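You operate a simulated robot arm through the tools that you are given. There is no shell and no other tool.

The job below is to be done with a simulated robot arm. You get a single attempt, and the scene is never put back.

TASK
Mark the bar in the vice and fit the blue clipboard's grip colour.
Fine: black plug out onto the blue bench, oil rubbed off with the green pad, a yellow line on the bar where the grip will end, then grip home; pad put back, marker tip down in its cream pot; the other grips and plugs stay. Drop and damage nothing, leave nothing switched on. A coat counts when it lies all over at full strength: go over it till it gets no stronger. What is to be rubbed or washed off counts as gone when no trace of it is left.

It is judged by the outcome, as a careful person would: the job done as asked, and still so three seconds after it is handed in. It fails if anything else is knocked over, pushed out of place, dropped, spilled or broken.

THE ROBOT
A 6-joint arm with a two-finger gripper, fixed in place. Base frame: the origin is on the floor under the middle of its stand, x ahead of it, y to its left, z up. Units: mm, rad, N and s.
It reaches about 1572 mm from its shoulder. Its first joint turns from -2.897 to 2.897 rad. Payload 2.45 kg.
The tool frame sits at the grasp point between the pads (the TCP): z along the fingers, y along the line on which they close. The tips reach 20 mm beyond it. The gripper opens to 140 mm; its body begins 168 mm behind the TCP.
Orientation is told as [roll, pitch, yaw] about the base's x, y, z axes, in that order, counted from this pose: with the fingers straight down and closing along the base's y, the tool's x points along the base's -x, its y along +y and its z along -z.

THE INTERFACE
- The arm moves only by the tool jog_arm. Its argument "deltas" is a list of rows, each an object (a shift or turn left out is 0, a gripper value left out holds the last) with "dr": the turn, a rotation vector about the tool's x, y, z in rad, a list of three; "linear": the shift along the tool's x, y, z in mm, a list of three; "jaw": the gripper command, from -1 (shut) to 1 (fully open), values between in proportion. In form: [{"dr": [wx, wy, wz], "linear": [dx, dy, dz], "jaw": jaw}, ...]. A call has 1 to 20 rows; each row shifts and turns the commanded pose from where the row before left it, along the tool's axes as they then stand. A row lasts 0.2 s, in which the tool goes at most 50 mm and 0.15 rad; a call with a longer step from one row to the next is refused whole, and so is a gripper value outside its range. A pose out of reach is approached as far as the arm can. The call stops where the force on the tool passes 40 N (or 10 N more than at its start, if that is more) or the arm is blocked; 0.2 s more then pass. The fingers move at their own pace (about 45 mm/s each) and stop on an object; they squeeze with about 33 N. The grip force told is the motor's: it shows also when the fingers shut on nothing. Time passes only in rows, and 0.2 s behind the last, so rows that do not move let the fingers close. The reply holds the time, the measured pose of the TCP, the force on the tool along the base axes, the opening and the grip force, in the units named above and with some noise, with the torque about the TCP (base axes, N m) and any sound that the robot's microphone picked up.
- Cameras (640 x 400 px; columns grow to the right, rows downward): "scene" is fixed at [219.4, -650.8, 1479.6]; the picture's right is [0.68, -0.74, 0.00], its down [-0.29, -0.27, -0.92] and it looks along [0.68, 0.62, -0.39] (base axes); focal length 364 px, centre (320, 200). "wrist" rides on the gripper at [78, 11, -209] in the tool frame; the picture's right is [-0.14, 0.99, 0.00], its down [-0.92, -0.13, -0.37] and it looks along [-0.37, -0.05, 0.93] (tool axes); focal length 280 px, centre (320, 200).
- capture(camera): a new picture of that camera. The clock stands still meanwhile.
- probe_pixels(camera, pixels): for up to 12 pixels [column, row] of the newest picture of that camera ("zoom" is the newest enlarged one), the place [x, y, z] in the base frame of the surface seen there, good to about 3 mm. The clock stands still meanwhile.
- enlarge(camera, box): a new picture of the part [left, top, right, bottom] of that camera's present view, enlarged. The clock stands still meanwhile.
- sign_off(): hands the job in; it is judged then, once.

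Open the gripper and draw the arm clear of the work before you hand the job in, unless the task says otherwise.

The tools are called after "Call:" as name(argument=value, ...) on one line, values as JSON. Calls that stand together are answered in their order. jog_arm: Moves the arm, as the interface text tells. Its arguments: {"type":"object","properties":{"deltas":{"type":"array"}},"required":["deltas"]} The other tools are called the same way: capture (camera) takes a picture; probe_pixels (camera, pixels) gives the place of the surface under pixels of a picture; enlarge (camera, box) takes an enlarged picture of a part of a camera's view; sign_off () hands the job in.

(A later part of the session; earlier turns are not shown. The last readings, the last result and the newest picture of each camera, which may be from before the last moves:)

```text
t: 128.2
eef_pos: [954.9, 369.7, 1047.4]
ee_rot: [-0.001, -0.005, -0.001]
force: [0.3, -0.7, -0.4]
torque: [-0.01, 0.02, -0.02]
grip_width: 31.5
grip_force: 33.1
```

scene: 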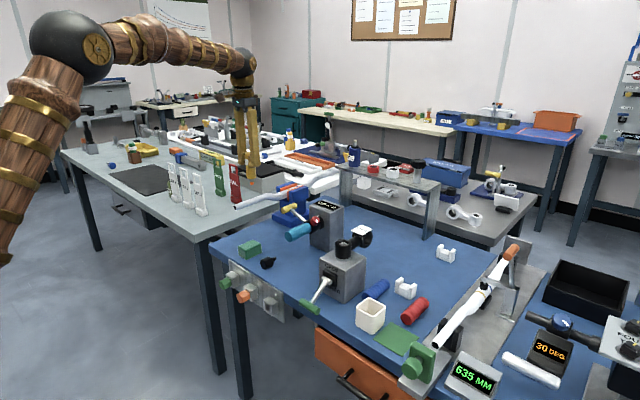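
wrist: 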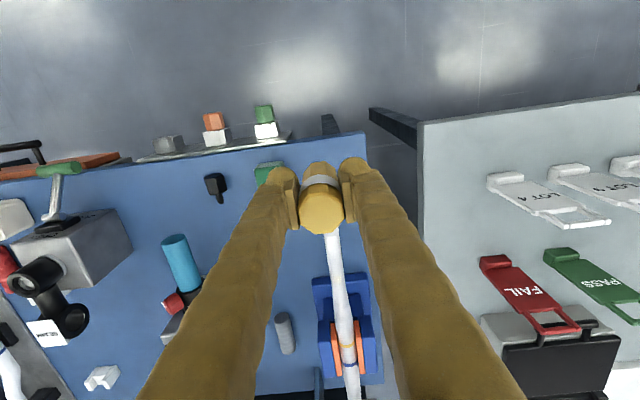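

Call:
jog_arm(deltas=[{"linear": [0, 0, 0.8]}])

Call:
enlarge(camera="scene", box=[240, 180, 280, 215])

```text
t: 128.6
eef_pos: [955.7, 370.4, 1047.3]
ee_rot: [-0.001, -0.005, 0.0]
force: [-1.4, 0.6, 4.0]
torque: [0.09, 0.1, -0.01]
grip_width: 31.4
grip_force: 33.0
```

```text
11.43 times, centred on (260, 198) of scene
```

zoom: 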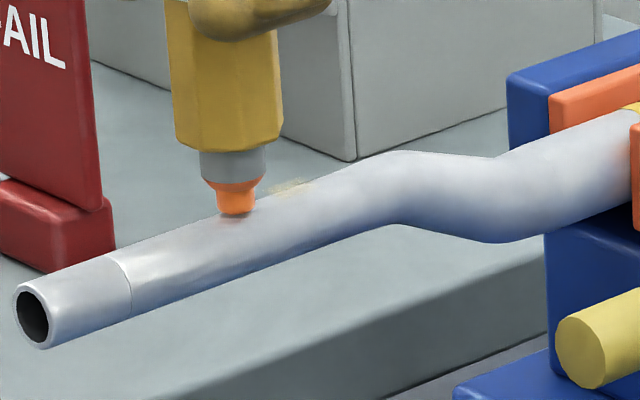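

Light contact (4 N). I make a few small strokes, look while still in contact, then raise and look again.

Call:
jog_arm(deltas=[{"linear": [0, 1.5, 0.3]}, {"linear": [0, 1.5, 0]}, {"linear": [0, -1.5, 0]}, {"linear": [0, -1.5, 0]}, {"linear": [0, -1.5, 0]}, {"linear": [0, -1.5, 0]}, {"linear": [0, 1.5, 0]}, {"linear": [0, 1.5, 0]}])

Call:
enlarge(camera="scene", box=[240, 180, 280, 215])

Call:
jog_arm(deltas=[{"linear": [0, 0, -8]}, {"linear": [0, 0, -10]}, {}])

Call:
enlarge(camera="scene", box=[240, 180, 280, 215])

```text
t: 130.4
eef_pos: [956.2, 370.4, 1044.9]
ee_rot: [-0.001, -0.004, -0.002]
force: [-5.0, -2.9, 16.5]
torque: [-0.22, 0.43, -0.02]
grip_width: 31.7
grip_force: 32.9
```

```text
11.43 times, centred on (260, 198) of scene
```

zoom: 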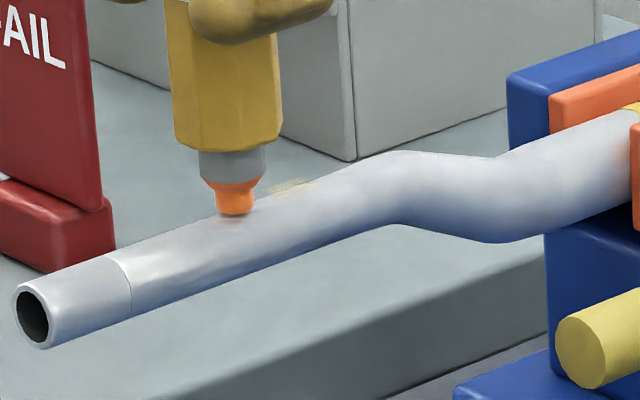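

```text
t: 131.2
eef_pos: [955.8, 371.2, 1064.5]
ee_rot: [-0.002, -0.002, 0.001]
force: [0.1, 0.2, -0.8]
torque: [-0.01, 0.01, 0.01]
grip_width: 31.5
grip_force: 33.6
```

```text
11.43 times, centred on (260, 198) of scene
```

zoom: 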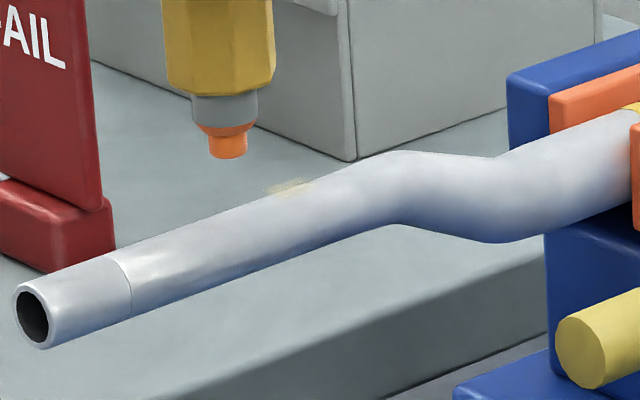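

No new mark appeared at the second touch. I back off again to look from above for any change.

Call:
jog_arm(deltas=[{"linear": [0, 0, -15]}, {"linear": [30, 0, -10]}, {"linear": [30, 0, 0]}, {"linear": [30, 0, 0]}, {"linear": [30, 0, 0]}, {"linear": [30, 0, 0]}, {}])

Call:
enlarge(camera="wrist", box=[312, 230, 362, 290])

Call:
enlarge(camera="wrist", box=[322, 265, 352, 295])

```text
t: 132.8
eef_pos: [804.1, 371.5, 1086.9]
ee_rot: [-0.002, -0.005, 0.002]
force: [-0.5, 0.0, -0.2]
torque: [0.01, -0.01, 0.0]
grip_width: 31.7
grip_force: 33.2
```

```text
6.67 times, centred on (337, 260) of wrist
```

zoom: 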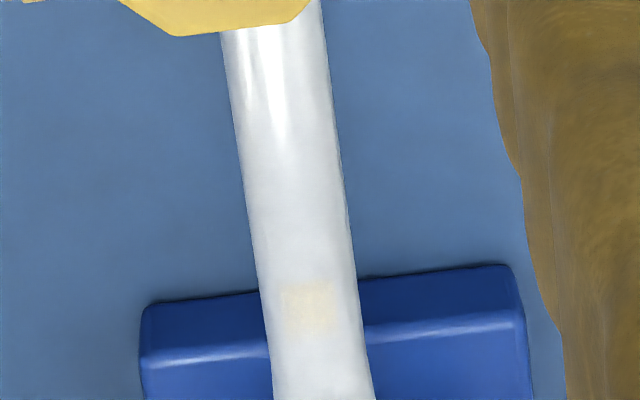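

```text
13.33 times, centred on (337, 280) of wrist
```

zoom: 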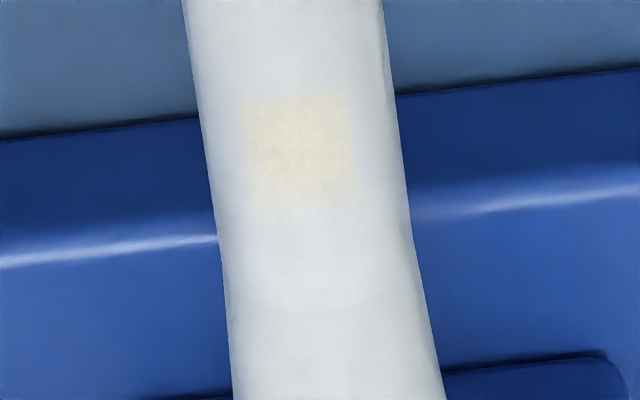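

Only the one square patch exists, on the bar's top at x≈975–989 — it looks like a patch that takes ink only when the nib reaches it. I put the nib directly over it (TCP x≈980) and see whether it gets stronger there.

Call:
jog_arm(deltas=[{"linear": [-30, -1, 0]}, {"linear": [-30, 0, 0]}, {"linear": [-30, 0, 0]}, {"linear": [-30, 0, 0]}, {"linear": [-30, 0, 0]}, {"linear": [-26, 0, 0]}, {"linear": [0, 0, 12]}, {"linear": [0, 0, 12]}, {"linear": [0, 0, 8]}, {}])

Call:
enlarge(camera="scene", box=[240, 180, 280, 215])

```text
t: 135.0
eef_pos: [979.4, 367.6, 1054.1]
ee_rot: [-0.002, -0.005, 0.0]
force: [-0.5, 0.5, -0.5]
torque: [-0.01, 0.0, 0.0]
grip_width: 31.5
grip_force: 33.1
```

```text
11.43 times, centred on (260, 198) of scene
```

zoom: 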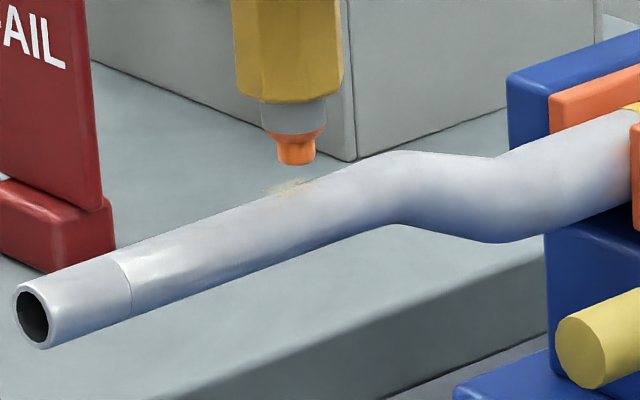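

The nib now hovers directly above the patch (zoom (295,160) vs (292,187)). I lower to contact in small steps.

Call:
jog_arm(deltas=[{"linear": [0, 1.5, 3]}, {"linear": [0, 0, 2]}, {}])

Call:
jog_arm(deltas=[{"linear": [0, 0, 0.8]}])

Call:
jog_arm(deltas=[{"linear": [0, 0, 0.8]}])

Call:
jog_arm(deltas=[{"linear": [0, 0, 0.8]}])

```text
t: 135.8
eef_pos: [979.9, 370.0, 1050.6]
ee_rot: [-0.002, -0.004, 0.001]
force: [-0.7, -0.3, -0.3]
torque: [0.01, -0.02, 0.02]
grip_width: 31.4
grip_force: 32.7
```

```text
t: 136.2
eef_pos: [981.4, 370.6, 1050.5]
ee_rot: [-0.002, -0.005, -0.001]
force: [0.3, -0.1, -0.6]
torque: [-0.01, -0.02, 0.03]
grip_width: 31.7
grip_force: 32.9
```

```text
t: 136.6
eef_pos: [981.1, 369.1, 1050.4]
ee_rot: [-0.001, -0.003, 0.001]
force: [-0.9, -0.2, -1.6]
torque: [0.01, 0.03, 0.0]
grip_width: 31.6
grip_force: 33.1
```

```text
t: 137.0
eef_pos: [981.5, 369.5, 1048.9]
ee_rot: [-0.002, -0.007, 0.002]
force: [-0.2, 0.5, -0.7]
torque: [-0.03, 0.01, -0.01]
grip_width: 31.5
grip_force: 32.8
```

Call:
jog_arm(deltas=[{"linear": [0, 0, 0.8]}])

Call:
jog_arm(deltas=[{"linear": [0, 0, 0.8]}])

Call:
jog_arm(deltas=[{"linear": [0, 0, 0.8]}])

```text
t: 137.4
eef_pos: [981.5, 369.6, 1047.2]
ee_rot: [-0.001, -0.005, 0.0]
force: [-0.5, 0.2, -1.8]
torque: [-0.02, -0.03, 0.0]
grip_width: 31.6
grip_force: 33.0
```

```text
t: 137.8
eef_pos: [982.1, 370.2, 1047.5]
ee_rot: [-0.003, -0.005, 0.001]
force: [-0.1, 0.2, -0.8]
torque: [0.01, -0.03, 0.01]
grip_width: 31.4
grip_force: 33.1
```

```text
t: 138.2
eef_pos: [981.7, 371.3, 1046.5]
ee_rot: [-0.001, -0.003, 0.0]
force: [0.2, 0.4, -1.1]
torque: [0.01, 0.04, -0.04]
grip_width: 31.5
grip_force: 32.9
```

Still no contact; the marker may have been pushed up slightly in the grip earlier. I continue stepping.

Call:
jog_arm(deltas=[{"linear": [0, 0, 0.8]}])

Call:
jog_arm(deltas=[{"linear": [0, 0, 0.8]}])

Call:
enlarge(camera="scene", box=[240, 180, 280, 215])

```text
t: 138.6
eef_pos: [982.0, 370.7, 1046.5]
ee_rot: [-0.002, -0.006, 0.0]
force: [-0.2, -0.3, -0.8]
torque: [-0.01, 0.0, 0.0]
grip_width: 31.3
grip_force: 33.0
```

```text
t: 139.0
eef_pos: [982.5, 371.8, 1046.1]
ee_rot: [0.001, -0.005, 0.001]
force: [0.9, 1.1, 2.3]
torque: [0.07, 0.0, -0.01]
grip_width: 31.4
grip_force: 32.8
```

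```text
11.43 times, centred on (260, 198) of scene
```

zoom: 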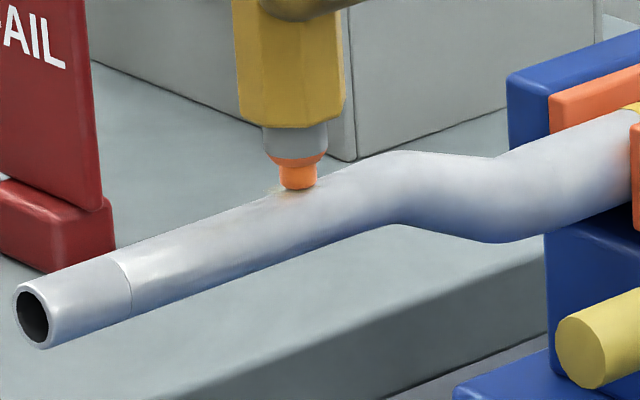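

Contact (≈2 N), nib on the patch at (298,185). I make light strokes over it.

Call:
jog_arm(deltas=[{"linear": [2, 0, 0.4]}, {"linear": [0, 2, 0]}, {"linear": [0, 2, 0]}, {"linear": [0, -2, 0]}, {"linear": [0, -2, 0]}, {"linear": [0, -2, 0]}, {"linear": [0, -2, 0]}, {"linear": [0, 2, 0]}, {"linear": [0, 2, 0]}, {"linear": [0, 0, -8]}, {"linear": [0, 0, -12]}, {}])

Call:
enlarge(camera="scene", box=[240, 180, 280, 215])

```text
t: 141.6
eef_pos: [978.2, 371.1, 1065.4]
ee_rot: [-0.001, -0.003, 0.0]
force: [0.1, 0.3, 0.0]
torque: [0.01, 0.0, -0.01]
grip_width: 31.7
grip_force: 32.4
```

```text
11.43 times, centred on (260, 198) of scene
```

zoom: 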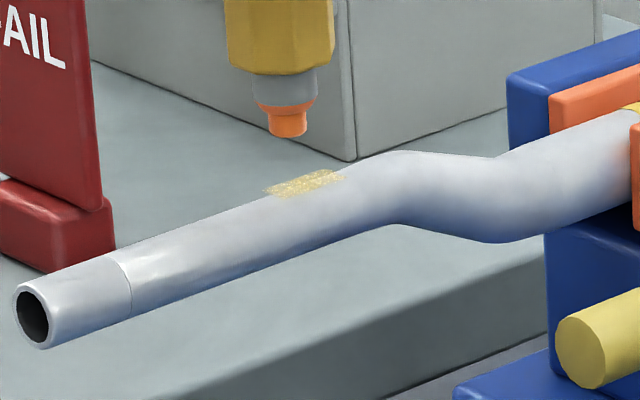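

The mark is now stronger and larger, spanning zoom (265–345). I look from above again.

Call:
jog_arm(deltas=[{"linear": [0, 0, -12]}, {"linear": [30, 0, -10]}, {"linear": [30, 0, 0]}, {"linear": [30, 0, 0]}, {"linear": [30, 0, 0]}, {"linear": [30, 0, 0]}, {"linear": [30, 0, 0]}, {}])

Call:
enlarge(camera="wrist", box=[312, 230, 362, 290])

Call:
capture(camera="wrist")

Call:
enlarge(camera="scene", box=[248, 186, 268, 204])

```text
t: 143.4
eef_pos: [799.9, 372.9, 1085.2]
ee_rot: [-0.001, -0.007, 0.0]
force: [0.8, -0.4, -0.4]
torque: [-0.01, 0.02, -0.03]
grip_width: 31.5
grip_force: 33.1
```

```text
6.67 times, centred on (337, 260) of wrist
```

zoom: 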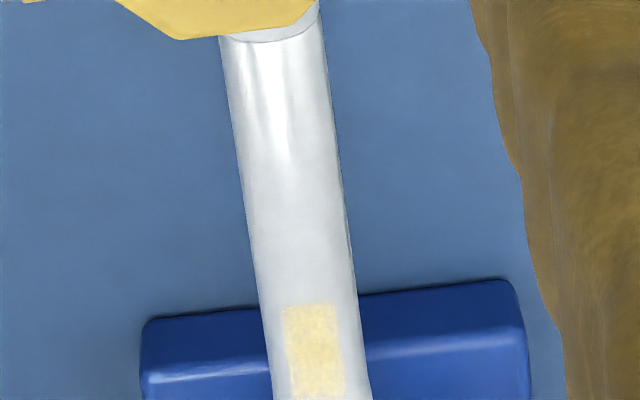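

```text
taken
```

wrist: 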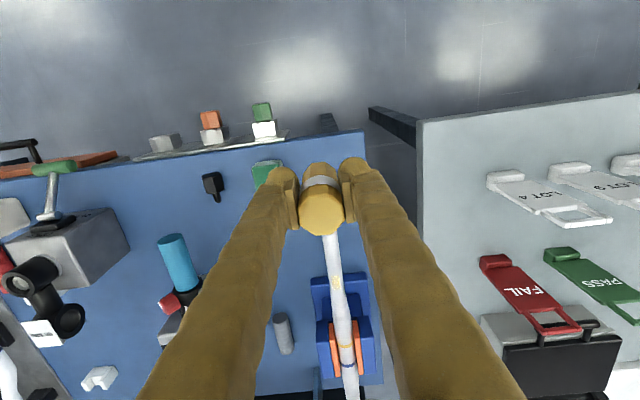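

```text
16.00 times, centred on (258, 195) of scene
```

zoom: 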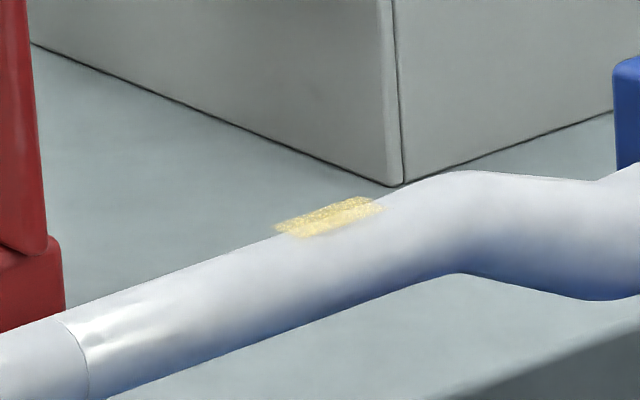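

The patch now spans two cells, x≈976 to ≈1003 on the bar top. I move the marker over toward +x (higher) so that I can see the patch from straight above.

Call:
jog_arm(deltas=[{"linear": [0, 0, -15]}, {"linear": [0, 0, -15]}, {"linear": [-40, 0, 0]}, {"linear": [-40, 0, 0]}, {"linear": [-40, 0, 0]}, {"linear": [-40, 0, 0]}, {"linear": [-40, 0, 0]}, {"linear": [-40, 0, 0]}, {"linear": [-25, 0, 0]}, {}])

Call:
capture(camera="wrist")

Call:
enlarge(camera="wrist", box=[290, 70, 350, 150])

```text
t: 145.6
eef_pos: [1063.6, 373.8, 1115.8]
ee_rot: [-0.003, -0.005, 0.0]
force: [0.0, 0.5, -0.4]
torque: [0.05, -0.02, -0.01]
grip_width: 31.7
grip_force: 32.9
```

```text
taken
```

wrist: 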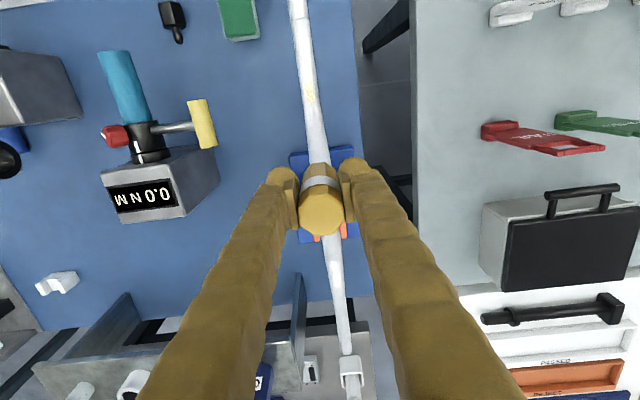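

```text
5.00 times, centred on (320, 110) of wrist
```

zoom: 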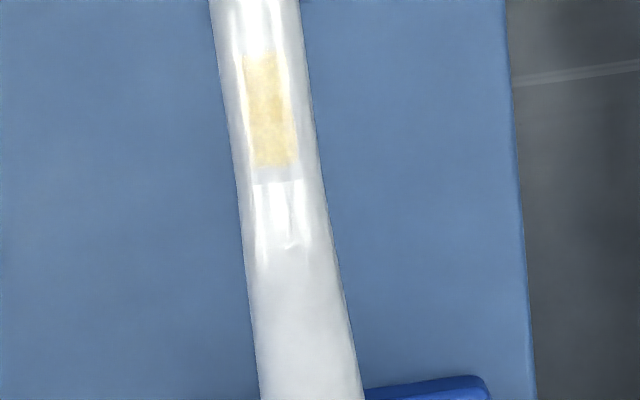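

The patch is a rectangle x≈977–1002, ±6.5 mm across the bar's top, ending just before a seam at x≈1006; that is where the bar takes ink. I go over it centred at x≈989.5 with more strokes to bring it to full strength.

Call:
jog_arm(deltas=[{"linear": [26, -2, 0]}, {"linear": [25, -2, 0]}, {"linear": [25, 0, 0]}, {"linear": [0, 0, 20]}, {"linear": [0, 0, 20]}, {"linear": [0, 0, 15]}, {}])

Call:
enlarge(camera="scene", box=[240, 180, 280, 215])

```text
t: 147.2
eef_pos: [989.1, 367.5, 1061.2]
ee_rot: [-0.001, -0.004, 0.001]
force: [0.5, 0.0, -1.0]
torque: [-0.01, 0.0, -0.04]
grip_width: 31.6
grip_force: 32.8
```

```text
11.43 times, centred on (260, 198) of scene
```

zoom: 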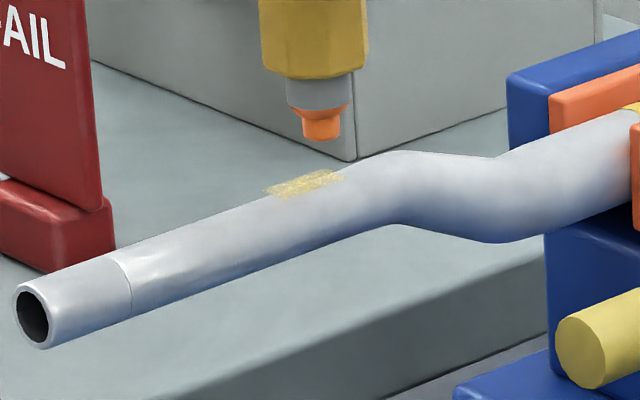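

I shift slightly to centre over the patch and lower to contact.

Call:
jog_arm(deltas=[{"linear": [1, 2, 5]}, {"linear": [0, 0, 5]}, {"linear": [0, 0, 2]}, {}])

Call:
jog_arm(deltas=[{"linear": [0, 0, 1]}])

Call:
jog_arm(deltas=[{"linear": [0, 0, 1]}])

Call:
jog_arm(deltas=[{"linear": [0, 0, 1]}])

```text
t: 148.2
eef_pos: [988.6, 369.1, 1049.9]
ee_rot: [0.001, -0.004, 0.0]
force: [0.6, -0.4, -0.7]
torque: [0.0, 0.0, 0.01]
grip_width: 31.5
grip_force: 32.9
```

```text
t: 148.6
eef_pos: [987.5, 368.5, 1048.2]
ee_rot: [-0.003, -0.006, 0.001]
force: [0.3, 0.1, -0.1]
torque: [0.01, -0.04, -0.04]
grip_width: 31.5
grip_force: 33.1
```

```text
t: 149.0
eef_pos: [988.3, 369.0, 1049.2]
ee_rot: [-0.003, -0.005, 0.0]
force: [-1.0, -0.7, -0.1]
torque: [0.01, -0.02, 0.0]
grip_width: 31.6
grip_force: 33.1
```

```text
t: 149.4
eef_pos: [988.1, 368.6, 1046.7]
ee_rot: [-0.001, -0.003, -0.001]
force: [0.1, -0.7, -1.0]
torque: [0.04, -0.02, 0.01]
grip_width: 31.9
grip_force: 32.8
```

Call:
jog_arm(deltas=[{"linear": [0, 0, 0.8]}])

Call:
jog_arm(deltas=[{"linear": [0, 0, 0.8]}])

Call:
jog_arm(deltas=[{"linear": [0, 0, 0.6]}])

```text
t: 149.8
eef_pos: [988.2, 367.8, 1046.9]
ee_rot: [0.0, -0.005, 0.0]
force: [0.0, 0.6, -0.7]
torque: [0.0, -0.01, 0.0]
grip_width: 31.5
grip_force: 33.0
```

```text
t: 150.2
eef_pos: [988.4, 369.7, 1046.2]
ee_rot: [-0.001, -0.007, 0.0]
force: [-0.7, -0.4, 0.2]
torque: [-0.05, 0.02, -0.01]
grip_width: 31.6
grip_force: 32.9
```

```text
t: 150.6
eef_pos: [986.6, 369.1, 1044.7]
ee_rot: [-0.003, -0.005, -0.001]
force: [0.4, -0.4, 0.4]
torque: [0.02, 0.0, 0.02]
grip_width: 31.6
grip_force: 32.9
```

Call:
jog_arm(deltas=[{"linear": [0, 0, 0.7]}])

Call:
jog_arm(deltas=[{"linear": [0, 0, 0.5]}])

```text
t: 151.0
eef_pos: [987.9, 368.1, 1045.0]
ee_rot: [0.001, -0.006, 0.001]
force: [-1.6, 2.3, 5.9]
torque: [0.19, 0.07, 0.02]
grip_width: 31.5
grip_force: 32.2
```

```text
t: 151.4
eef_pos: [986.9, 367.9, 1044.8]
ee_rot: [0.0, -0.004, 0.001]
force: [-2.2, 0.6, 15.5]
torque: [0.06, 0.07, 0.02]
grip_width: 31.3
grip_force: 33.2
```

Contact at ~15 N. I stroke over the whole patch, in x and y.

Call:
jog_arm(deltas=[{"linear": [0, 1.5, -0.4]}, {"linear": [-4, 2, 0]}, {"linear": [-4, 0, 0]}, {"linear": [4, -2, 0]}, {"linear": [4, -2, 0]}, {"linear": [4, 0, 0]}, {"linear": [4, 2, 0]}, {"linear": [-4, 2, 0]}, {"linear": [-4, 0, 0]}, {"linear": [-4, -2, 0]}, {"linear": [-4, -2, 0]}, {"linear": [4, 0, 0]}, {"linear": [4, 2, 0]}, {"linear": [4, 0, 0]}, {"linear": [4, 0, 0]}, {"linear": [-4, 0, 0]}, {"linear": [-4, 0, 0]}])

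Call:
jog_arm(deltas=[{"linear": [0, 0, -8]}, {"linear": [0, 0, -14]}, {}])

Call:
enlarge(camera="scene", box=[240, 180, 280, 215])

```text
t: 155.0
eef_pos: [987.4, 370.2, 1043.7]
ee_rot: [-0.001, -0.007, 0.001]
force: [-5.1, 0.1, 16.6]
torque: [0.04, 0.38, -0.05]
grip_width: 31.6
grip_force: 33.1
```

```text
t: 155.8
eef_pos: [987.2, 369.3, 1065.6]
ee_rot: [-0.002, -0.004, 0.002]
force: [-0.3, -0.1, -0.9]
torque: [-0.02, 0.0, 0.02]
grip_width: 31.5
grip_force: 32.8
```

```text
11.43 times, centred on (260, 198) of scene
```

zoom: 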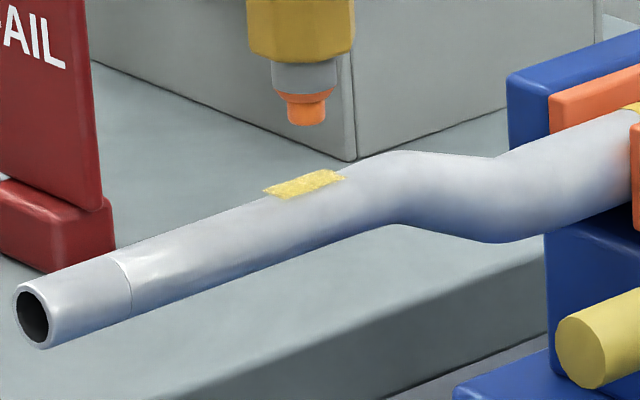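

The patch is now clearly yellow with unchanged extent, so it is a fixed patch. I make further passes and then compare the colour again to see whether it still gets stronger.

Call:
enlarge(camera="scene", box=[248, 186, 268, 204])

Call:
jog_arm(deltas=[{"linear": [0, 0, 8]}, {"linear": [0, 0, 8]}, {"linear": [0, 0, 4.5]}, {}])

Call:
jog_arm(deltas=[{"linear": [0, 0, 0.7]}])

Call:
jog_arm(deltas=[{"linear": [0, 0, 0.7]}])

```text
16.00 times, centred on (258, 195) of scene
```

zoom: 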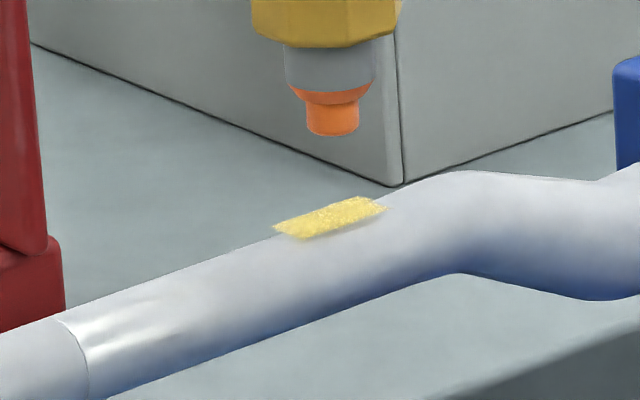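

```text
t: 156.8
eef_pos: [987.6, 370.8, 1046.4]
ee_rot: [-0.001, -0.006, -0.001]
force: [0.7, -0.7, -0.8]
torque: [0.0, 0.0, -0.03]
grip_width: 31.5
grip_force: 32.5
```

```text
t: 157.2
eef_pos: [986.3, 369.5, 1045.8]
ee_rot: [-0.002, -0.005, 0.0]
force: [-0.2, 0.0, -0.8]
torque: [0.01, 0.01, -0.02]
grip_width: 31.5
grip_force: 32.8
```

```text
t: 157.6
eef_pos: [986.7, 370.1, 1044.8]
ee_rot: [-0.001, -0.006, 0.001]
force: [0.8, -0.6, -0.9]
torque: [0.03, 0.02, -0.01]
grip_width: 31.4
grip_force: 33.5
```

Call:
jog_arm(deltas=[{"linear": [0, 0, 0.7]}])

Call:
jog_arm(deltas=[{"linear": [0, 0, 0.7]}])

Call:
jog_arm(deltas=[{"linear": [0, 0, 0.5]}])

```text
t: 158.0
eef_pos: [987.4, 370.1, 1044.4]
ee_rot: [-0.001, -0.006, 0.001]
force: [0.3, 0.3, -1.0]
torque: [-0.01, 0.02, 0.0]
grip_width: 31.6
grip_force: 33.3
```

```text
t: 158.4
eef_pos: [987.1, 370.0, 1043.7]
ee_rot: [0.0, -0.006, 0.001]
force: [-2.1, -0.1, 6.5]
torque: [-0.05, 0.07, 0.0]
grip_width: 31.6
grip_force: 33.1
```

```text
t: 158.8
eef_pos: [986.4, 370.6, 1042.9]
ee_rot: [0.0, -0.006, -0.001]
force: [-4.1, -1.5, 17.3]
torque: [-0.14, 0.26, 0.03]
grip_width: 31.6
grip_force: 33.3
```

In contact; I make a second thorough set of strokes over the patch's whole length and width.

Call:
jog_arm(deltas=[{"linear": [0, 0, -0.6]}, {"linear": [-4, 3, 0]}, {"linear": [-5, 0, 0]}, {"linear": [0, -3, 0]}, {"linear": [0, -3, 0]}, {"linear": [5, 0, 0]}, {"linear": [5, 0, 0]}, {"linear": [5, 0, 0]}, {"linear": [4, 3, 0]}, {"linear": [0, 3, 0]}, {"linear": [-5, 0, 0]}, {"linear": [-5, 0, 0]}, {"linear": [-5, -3, 0]}, {"linear": [-4, 0, 0]}, {"linear": [5, 0, 0]}, {"linear": [5, 0, 0]}, {"linear": [5, 0, 0]}, {"linear": [4, 0, 0]}, {"linear": [-5, 0, 0]}, {"linear": [-5, 0, 0]}])

Call:
jog_arm(deltas=[{"linear": [0, 0, -8]}, {"linear": [0, 0, -14]}, {}])

Call:
enlarge(camera="scene", box=[248, 186, 268, 204])

```text
t: 163.0
eef_pos: [986.8, 369.8, 1043.1]
ee_rot: [-0.001, -0.005, 0.0]
force: [-0.5, 0.8, -0.9]
torque: [-0.02, -0.01, 0.01]
grip_width: 31.5
grip_force: 32.6
```

```text
t: 163.8
eef_pos: [988.4, 370.1, 1065.2]
ee_rot: [-0.002, -0.005, 0.0]
force: [-0.8, 0.9, -0.6]
torque: [0.04, 0.02, -0.04]
grip_width: 31.4
grip_force: 33.0
```

```text
16.00 times, centred on (258, 195) of scene
```

zoom: 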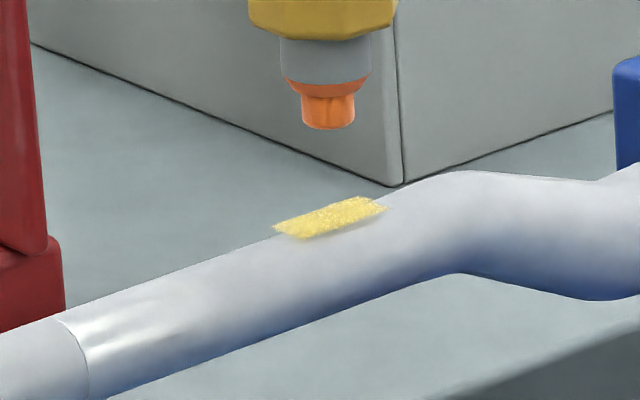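

The colour looks the same as before this pass. I view it from above for uniformity.

Call:
jog_arm(deltas=[{"linear": [0, 0, -20]}, {"linear": [-25, 0, -25]}, {"linear": [-30, 0, 0]}, {"linear": [-25, 0, 0]}, {}])

Call:
enlarge(camera="wrist", box=[290, 70, 350, 150])

Call:
enlarge(camera="wrist", box=[295, 80, 330, 120])

Call:
capture(camera="wrist")

```text
t: 165.0
eef_pos: [1066.2, 372.1, 1108.6]
ee_rot: [-0.002, -0.004, 0.0]
force: [0.7, -0.5, -0.4]
torque: [0.01, -0.02, -0.01]
grip_width: 31.4
grip_force: 33.1
```

```text
5.00 times, centred on (320, 110) of wrist
```

zoom: 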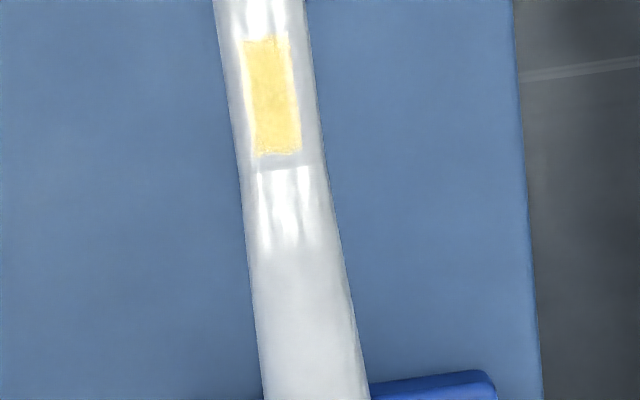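

```text
10.00 times, centred on (312, 100) of wrist
```

zoom: 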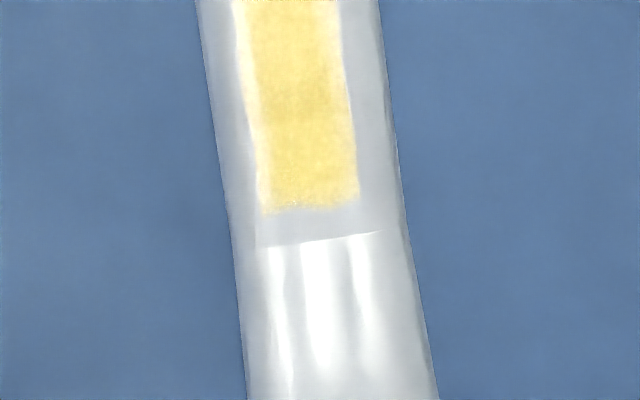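

```text
taken
```

wrist: 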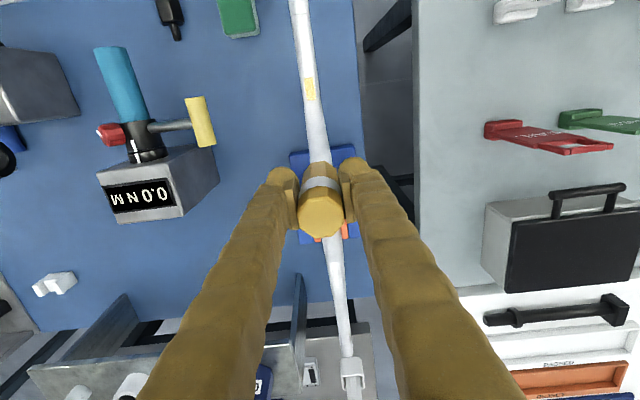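

The patch is uniform yellow. To be sure it is at full strength, I go over it once more with verified contact and compare from this same viewpoint.

Call:
jog_arm(deltas=[{"linear": [26, -2, 0]}, {"linear": [26, 0, 0]}, {"linear": [26, 0, 0]}, {"linear": [0, 0, 20]}, {"linear": [0, 0, 20]}, {"linear": [0, 0, 15]}, {"linear": [0, 0, 8]}, {}])

Call:
jog_arm(deltas=[{"linear": [0, 0, 0.8]}])

Call:
jog_arm(deltas=[{"linear": [0, 0, 0.8]}])

```text
t: 166.8
eef_pos: [989.1, 370.6, 1044.6]
ee_rot: [-0.002, -0.007, 0.0]
force: [-0.1, -0.4, 0.3]
torque: [0.0, -0.02, 0.02]
grip_width: 31.4
grip_force: 33.2
```

```text
t: 167.2
eef_pos: [990.1, 369.0, 1044.0]
ee_rot: [-0.004, -0.006, 0.001]
force: [-0.1, 1.0, -1.7]
torque: [0.01, -0.03, 0.03]
grip_width: 31.4
grip_force: 33.0
```

```text
t: 167.6
eef_pos: [990.9, 369.2, 1043.7]
ee_rot: [-0.001, -0.006, 0.0]
force: [-0.6, -0.5, -1.1]
torque: [0.01, 0.01, 0.01]
grip_width: 31.6
grip_force: 33.3
```

Call:
jog_arm(deltas=[{"linear": [0, 0, 0.7]}])

Call:
jog_arm(deltas=[{"linear": [0, 0, 0.7]}])

Call:
jog_arm(deltas=[{"linear": [0, 0, 0.7]}])

```text
t: 168.0
eef_pos: [989.2, 369.3, 1043.2]
ee_rot: [0.0, -0.007, -0.001]
force: [0.1, -0.5, -1.5]
torque: [0.0, 0.02, 0.02]
grip_width: 31.5
grip_force: 32.7
```

```text
t: 168.4
eef_pos: [989.6, 369.9, 1042.6]
ee_rot: [-0.001, -0.005, 0.001]
force: [-0.3, 1.0, 0.4]
torque: [-0.01, 0.05, -0.02]
grip_width: 31.4
grip_force: 33.1
```

```text
t: 168.8
eef_pos: [989.8, 369.6, 1042.6]
ee_rot: [-0.003, -0.005, 0.0]
force: [0.1, 0.1, -0.2]
torque: [0.0, -0.01, 0.0]
grip_width: 31.3
grip_force: 32.5
```

Call:
jog_arm(deltas=[{"linear": [0, 0, 0.7]}])

Call:
jog_arm(deltas=[{"linear": [0, 0, 0.6]}])

```text
t: 169.2
eef_pos: [989.0, 369.3, 1042.4]
ee_rot: [0.0, -0.006, 0.0]
force: [0.2, 0.0, 1.7]
torque: [0.04, -0.08, 0.01]
grip_width: 31.4
grip_force: 32.9
```

```text
t: 169.6
eef_pos: [989.3, 368.2, 1042.3]
ee_rot: [-0.001, -0.005, 0.0]
force: [1.3, 1.0, 8.3]
torque: [0.12, -0.22, 0.0]
grip_width: 31.3
grip_force: 33.3
```

Contact at 8 N. I make the strokes and afterwards go to the same viewpoint as before.

Call:
jog_arm(deltas=[{"linear": [2, 0, 0.3]}, {"linear": [-4, 2, 0]}, {"linear": [-4, 0, 0]}, {"linear": [0, -2, 0]}, {"linear": [4, -2, 0]}, {"linear": [4, 0, 0]}, {"linear": [4, 0, 0]}, {"linear": [4, 2, 0]}, {"linear": [0, 2, 0]}, {"linear": [-4, 0, 0.2]}, {"linear": [-4, -2, 0]}, {"linear": [-4, 0, 0]}, {"linear": [-4, 0, 0]}, {"linear": [4, 0, 0]}, {"linear": [4, 0, 0]}, {"linear": [4, 0, 0]}, {"linear": [4, 0, 0]}, {"linear": [-4, 0, 0]}, {"linear": [-4, 0, 0]}])

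Call:
jog_arm(deltas=[{"linear": [0, 0, -8]}, {"linear": [0, 0, -20]}, {"linear": [0, 0, -20]}, {"linear": [-26, 2, -18]}, {"linear": [-26, 0, 0]}, {"linear": [-26, 0, 0]}, {}])

Call:
enlarge(camera="wrist", box=[290, 70, 350, 150])

Call:
enlarge(camera="scene", box=[248, 186, 268, 204])

```text
t: 173.6
eef_pos: [987.4, 368.9, 1041.1]
ee_rot: [-0.002, -0.005, 0.0]
force: [-0.6, 0.0, -0.9]
torque: [0.01, 0.0, 0.05]
grip_width: 31.7
grip_force: 32.9
```

```text
t: 175.2
eef_pos: [1066.3, 370.4, 1108.1]
ee_rot: [-0.002, -0.003, 0.0]
force: [0.8, 0.1, -0.2]
torque: [0.0, 0.0, 0.01]
grip_width: 31.6
grip_force: 33.3
```

```text
5.00 times, centred on (320, 110) of wrist
```

zoom: 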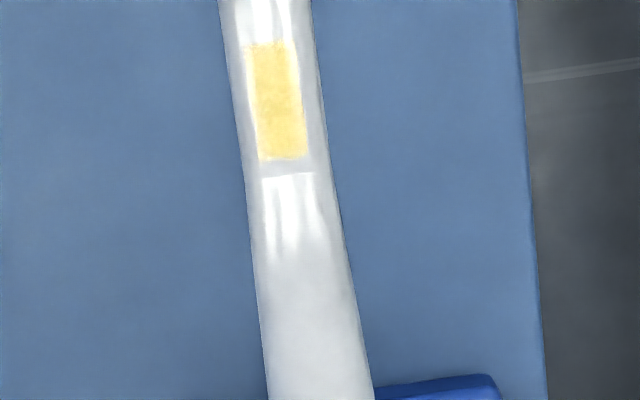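

```text
16.00 times, centred on (258, 195) of scene
```

zoom: 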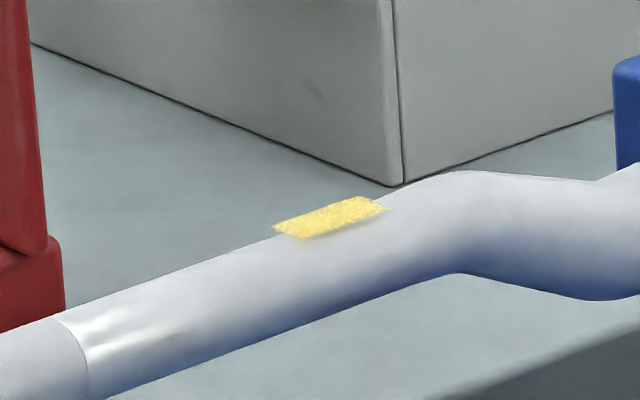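

It got very slightly stronger, so I make one more pass with firmer contact and compare again.

Call:
jog_arm(deltas=[{"linear": [26, 0, 0]}, {"linear": [26, 0, 0]}, {"linear": [26, 0, 0]}, {"linear": [0, 0, 20]}, {"linear": [0, 0, 20]}, {"linear": [0, 0, 15]}, {"linear": [0, 0, 9]}, {"linear": [0, 0, 1]}, {}])

Call:
jog_arm(deltas=[{"linear": [0, 0, 0.8]}])

Call:
jog_arm(deltas=[{"linear": [0, 0, 0.8]}])

Call:
jog_arm(deltas=[{"linear": [0, 0, 0.8]}])

```text
t: 177.2
eef_pos: [987.0, 369.7, 1040.8]
ee_rot: [-0.002, -0.004, 0.001]
force: [0.4, -0.5, -0.6]
torque: [0.03, 0.01, -0.01]
grip_width: 31.5
grip_force: 32.5
```

```text
t: 177.6
eef_pos: [985.3, 370.1, 1041.3]
ee_rot: [-0.002, -0.006, 0.0]
force: [-0.2, 0.1, -1.1]
torque: [0.03, -0.01, 0.0]
grip_width: 31.4
grip_force: 33.2
```

```text
t: 178.0
eef_pos: [986.8, 369.7, 1041.3]
ee_rot: [-0.001, -0.006, -0.001]
force: [-2.0, 2.0, 8.4]
torque: [0.03, 0.14, 0.03]
grip_width: 31.6
grip_force: 32.8
```

```text
t: 178.4
eef_pos: [987.0, 370.5, 1040.7]
ee_rot: [-0.002, -0.006, 0.002]
force: [-5.3, -0.7, 20.7]
torque: [-0.02, 0.39, 0.01]
grip_width: 31.6
grip_force: 33.0
```

Call:
jog_arm(deltas=[{"linear": [0, 0, -0.3]}, {"linear": [-4, 2, 0]}, {"linear": [-4, 0, 0]}, {"linear": [0, -2, 0]}, {"linear": [4, -2, 0]}, {"linear": [4, 0, 0.2]}, {"linear": [4, 0, 0]}, {"linear": [4, 2, 0]}, {"linear": [0, 2, 0.2]}, {"linear": [-4, 0, 0]}, {"linear": [-4, -2, 0]}, {"linear": [-4, 0, 0.2]}, {"linear": [-4, 0, 0]}, {"linear": [4, 0, 0]}, {"linear": [4, 0, 0]}, {"linear": [4, 0, 0.2]}, {"linear": [4, 0, 0]}, {"linear": [-4, 0, 0]}, {"linear": [-4, 0, 0]}])

Call:
jog_arm(deltas=[{"linear": [0, 0, -8]}, {"linear": [0, 0, -20]}, {"linear": [0, 0, -20]}, {"linear": [-26, 0, -20]}, {"linear": [-26, 0, 0]}, {"linear": [-26, 0, 0]}, {}])

Call:
enlarge(camera="wrist", box=[290, 70, 350, 150])

Call:
enlarge(camera="scene", box=[248, 186, 268, 204])

```text
t: 182.4
eef_pos: [986.4, 371.6, 1038.8]
ee_rot: [0.0, -0.005, -0.001]
force: [-2.4, 0.3, 10.6]
torque: [-0.03, 0.19, -0.01]
grip_width: 31.6
grip_force: 32.4
```

```text
t: 184.0
eef_pos: [1066.2, 370.7, 1108.6]
ee_rot: [-0.002, -0.003, 0.001]
force: [-0.5, 0.1, -0.1]
torque: [0.02, -0.01, 0.03]
grip_width: 31.6
grip_force: 33.2
```

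```text
5.00 times, centred on (320, 110) of wrist
```

zoom: 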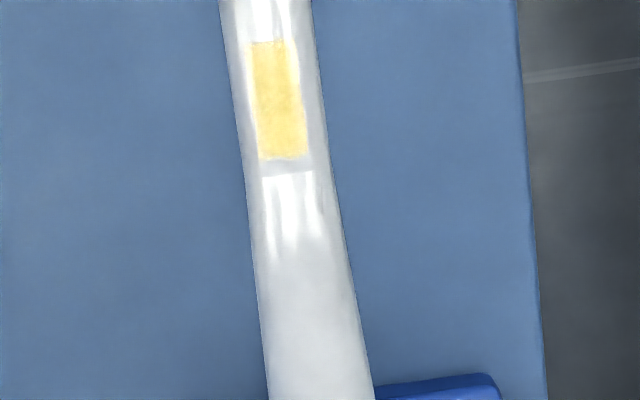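

```text
16.00 times, centred on (258, 195) of scene
```

zoom: 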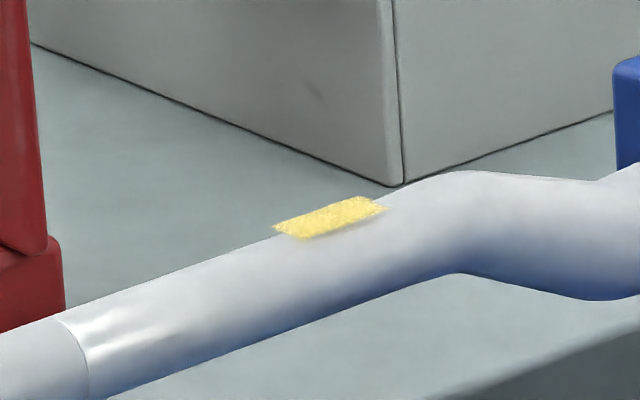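

No stronger than before, so the yellow line is at full strength. Now I carry the marker back to its pot: raise, then travel to above (856.5,-237).

Call:
jog_arm(deltas=[{"linear": [0, 0, -25]}, {"linear": [0, 0, -25]}, {"linear": [15, -32, 0]}, {"linear": [15, -34, 0]}, {"linear": [15, -34, 0]}, {"linear": [15, -34, 0]}, {"linear": [15, -34, 0]}, {"linear": [15, -34, 0]}, {"linear": [15, -34, 0]}, {"linear": [15, -34, 0]}, {"linear": [15, -34, 0]}, {"linear": [15, -34, 0]}, {"linear": [15, -34, 0]}, {"linear": [15, -34, 0]}, {"linear": [15, -34, 0]}, {"linear": [15, -34, 0]}, {"linear": [0, -34, 0]}, {"linear": [0, -34, 0]}, {"linear": [0, -34, 0]}, {"linear": [0, -32, 0]}])

Call:
jog_arm(deltas=[{}, {}])

Call:
capture(camera="wrist")

Call:
enlarge(camera="scene", box=[310, 180, 440, 330])

```text
t: 188.2
eef_pos: [854.0, -236.0, 1154.7]
ee_rot: [0.002, -0.003, -0.001]
force: [-0.2, -0.3, 0.4]
torque: [-0.03, 0.01, -0.04]
grip_width: 31.2
grip_force: 32.6
```

```text
t: 188.8
eef_pos: [853.9, -235.6, 1154.5]
ee_rot: [0.001, -0.003, -0.001]
force: [0.4, -0.6, -0.7]
torque: [-0.01, 0.04, 0.0]
grip_width: 31.6
grip_force: 32.7
```

```text
taken
```

wrist: 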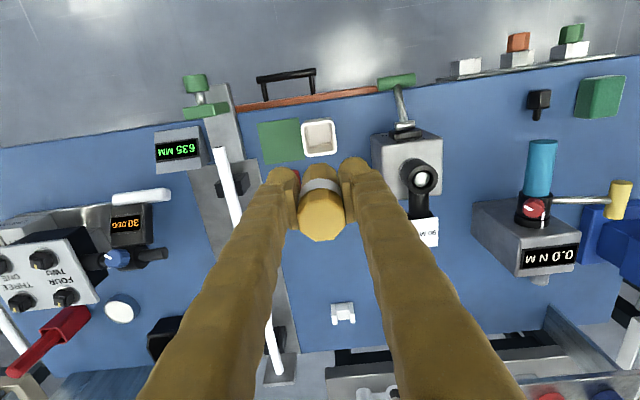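

```text
2.67 times, centred on (375, 255) of scene
```

zoom: 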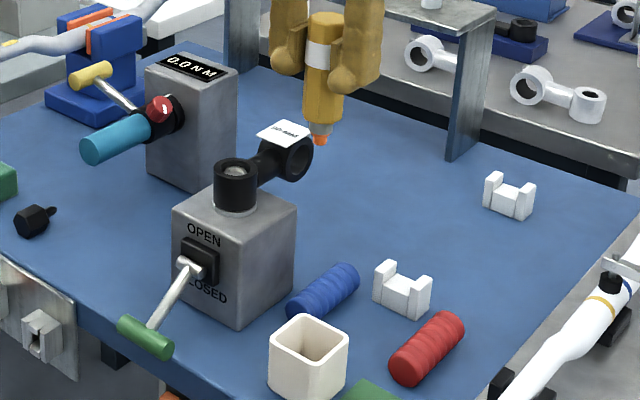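

The pot is seen at wrist (320,137) below. I adjust x by +3, y by -1 and descend to z≈985 for a check above the pot.

Call:
jog_arm(deltas=[{"linear": [-3, -1, 20]}, {"linear": [0, 0, 25]}, {"linear": [0, 0, 25]}, {"linear": [0, 0, 25]}, {"linear": [0, 0, 25]}, {"linear": [0, 0, 25]}, {"linear": [0, 0, 20]}, {}])

Call:
capture(camera="wrist")

Call:
enlarge(camera="scene", box=[335, 240, 405, 330])

```text
t: 190.6
eef_pos: [857.2, -240.3, 994.6]
ee_rot: [-0.001, -0.005, 0.001]
force: [-0.5, 0.0, -0.3]
torque: [-0.01, -0.01, -0.01]
grip_width: 31.6
grip_force: 32.8
```

```text
taken
```

wrist: 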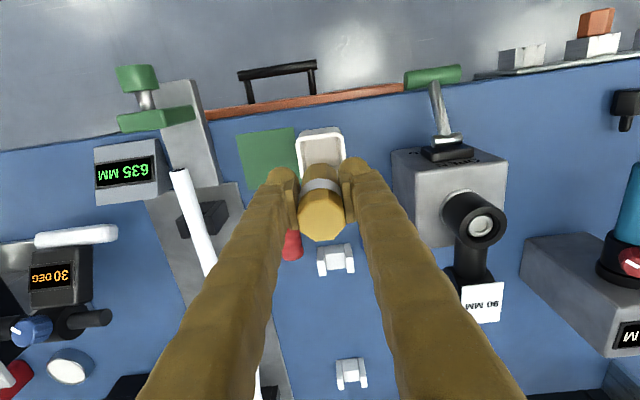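

```text
4.44 times, centred on (370, 285) of scene
```

zoom: 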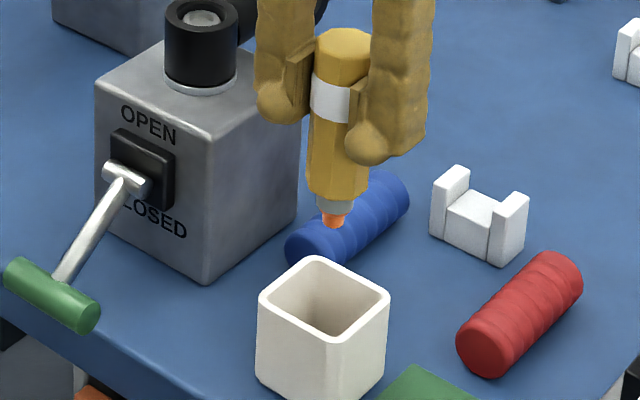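

The nib appears ~2–3 mm toward -y of the pot centre, so I correct y by +3 and lower to just above the rim.

Call:
jog_arm(deltas=[{"linear": [0, 3, 10]}, {"linear": [0, 0, 15]}, {"linear": [0, 0, 10]}, {}])

Call:
enlarge(camera="scene", box=[340, 260, 400, 330])

Call:
enlarge(camera="wrist", box=[280, 110, 360, 220])

```text
t: 191.6
eef_pos: [856.8, -236.0, 957.9]
ee_rot: [-0.001, -0.006, 0.001]
force: [-0.2, -0.7, -0.2]
torque: [0.0, -0.01, 0.02]
grip_width: 31.4
grip_force: 33.4
```

```text
5.71 times, centred on (370, 295) of scene
```

zoom: 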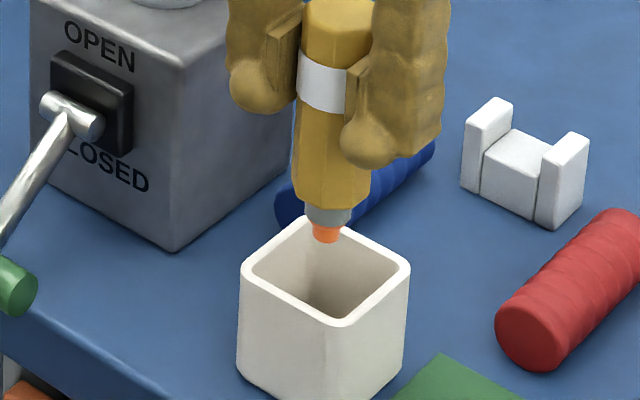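

```text
3.64 times, centred on (320, 165) of wrist
```

zoom: 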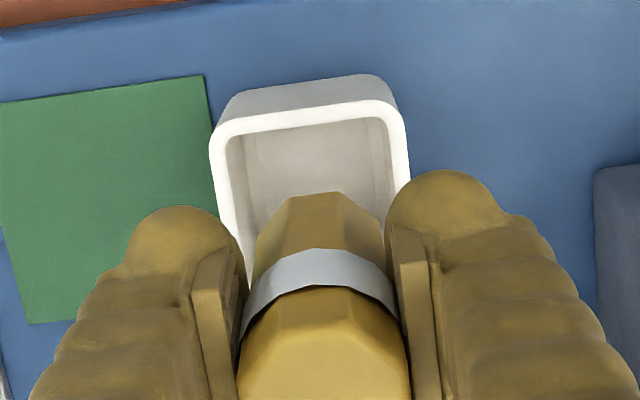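

The nib is centred over the opening. I lower the marker into the pot in steps, watching forces.

Call:
jog_arm(deltas=[{"linear": [0, 0, 10]}, {"linear": [0, 0, 10]}, {"linear": [0, 0, 10]}, {"linear": [0, 0, 10]}, {"linear": [0, 0, 10]}, {"linear": [0, 0, 6]}, {}])

Call:
enlarge(camera="scene", box=[340, 260, 400, 330])

```text
t: 193.2
eef_pos: [856.9, -237.0, 901.1]
ee_rot: [0.0, -0.002, -0.001]
force: [0.5, 0.5, -0.7]
torque: [0.01, -0.01, 0.02]
grip_width: 31.6
grip_force: 32.9
```

```text
5.71 times, centred on (370, 295) of scene
```

zoom: 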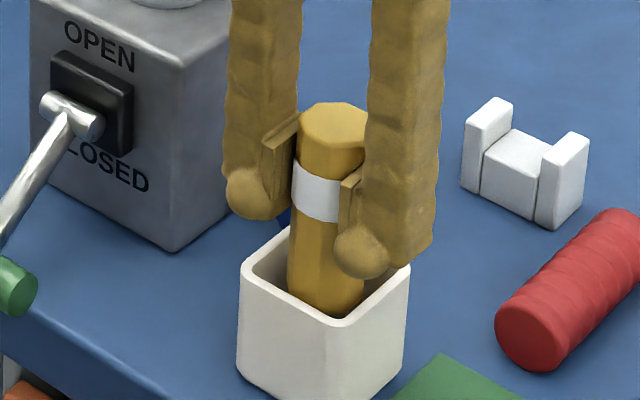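

The marker is inside the pot without touching the walls. I lower the last ~10 mm in small steps.

Call:
jog_arm(deltas=[{"linear": [0, 0, 2]}, {"linear": [0, 0, 2]}, {"linear": [0, 0, 1.5]}])

Call:
jog_arm(deltas=[{"linear": [0, 0, 1.5]}])

Call:
jog_arm(deltas=[{"linear": [0, 0, 1]}])

Call:
jog_arm(deltas=[{"linear": [0, 0, 1]}])

```text
t: 194.0
eef_pos: [858.0, -237.1, 895.7]
ee_rot: [-0.002, -0.004, 0.0]
force: [-0.3, -0.8, 0.0]
torque: [-0.02, -0.01, -0.01]
grip_width: 31.7
grip_force: 32.7
```

```text
t: 194.4
eef_pos: [858.6, -236.0, 895.7]
ee_rot: [0.0, -0.005, 0.0]
force: [-0.4, 0.8, -0.4]
torque: [-0.01, 0.01, 0.01]
grip_width: 31.5
grip_force: 32.8
```

```text
t: 194.8
eef_pos: [859.8, -236.8, 893.0]
ee_rot: [-0.001, -0.005, 0.0]
force: [0.9, -0.2, -0.5]
torque: [-0.03, -0.01, 0.0]
grip_width: 31.5
grip_force: 33.0
```

```text
t: 195.2
eef_pos: [860.8, -235.5, 892.3]
ee_rot: [-0.002, -0.007, 0.001]
force: [0.3, 0.0, -0.3]
torque: [0.0, 0.01, 0.0]
grip_width: 31.6
grip_force: 32.8
```

No contact yet; x drifts slightly (860.8), so I correct back by 2 mm while stepping down.

Call:
jog_arm(deltas=[{"linear": [2, -1, 1]}])

Call:
jog_arm(deltas=[{"linear": [1, 0, 1]}])

Call:
jog_arm(deltas=[{"linear": [0, 0, 1]}])

Call:
jog_arm(deltas=[{"linear": [0, 0, 1]}])

```text
t: 195.6
eef_pos: [858.5, -236.2, 890.9]
ee_rot: [-0.002, -0.006, -0.002]
force: [-0.4, -0.4, -0.8]
torque: [0.02, 0.03, 0.04]
grip_width: 31.4
grip_force: 33.3
```

```text
t: 196.0
eef_pos: [856.7, -237.1, 890.4]
ee_rot: [-0.001, -0.006, 0.001]
force: [-0.2, 0.3, -0.5]
torque: [0.0, 0.02, 0.02]
grip_width: 31.3
grip_force: 33.3
```

```text
t: 196.4
eef_pos: [856.0, -238.0, 889.0]
ee_rot: [-0.002, -0.005, 0.0]
force: [0.9, 0.5, 1.7]
torque: [0.06, -0.07, -0.02]
grip_width: 31.5
grip_force: 33.4
```

```text
t: 196.8
eef_pos: [856.5, -236.6, 889.4]
ee_rot: [-0.003, -0.005, 0.0]
force: [1.6, -2.4, 6.6]
torque: [-0.16, -0.14, -0.06]
grip_width: 31.5
grip_force: 33.1
```

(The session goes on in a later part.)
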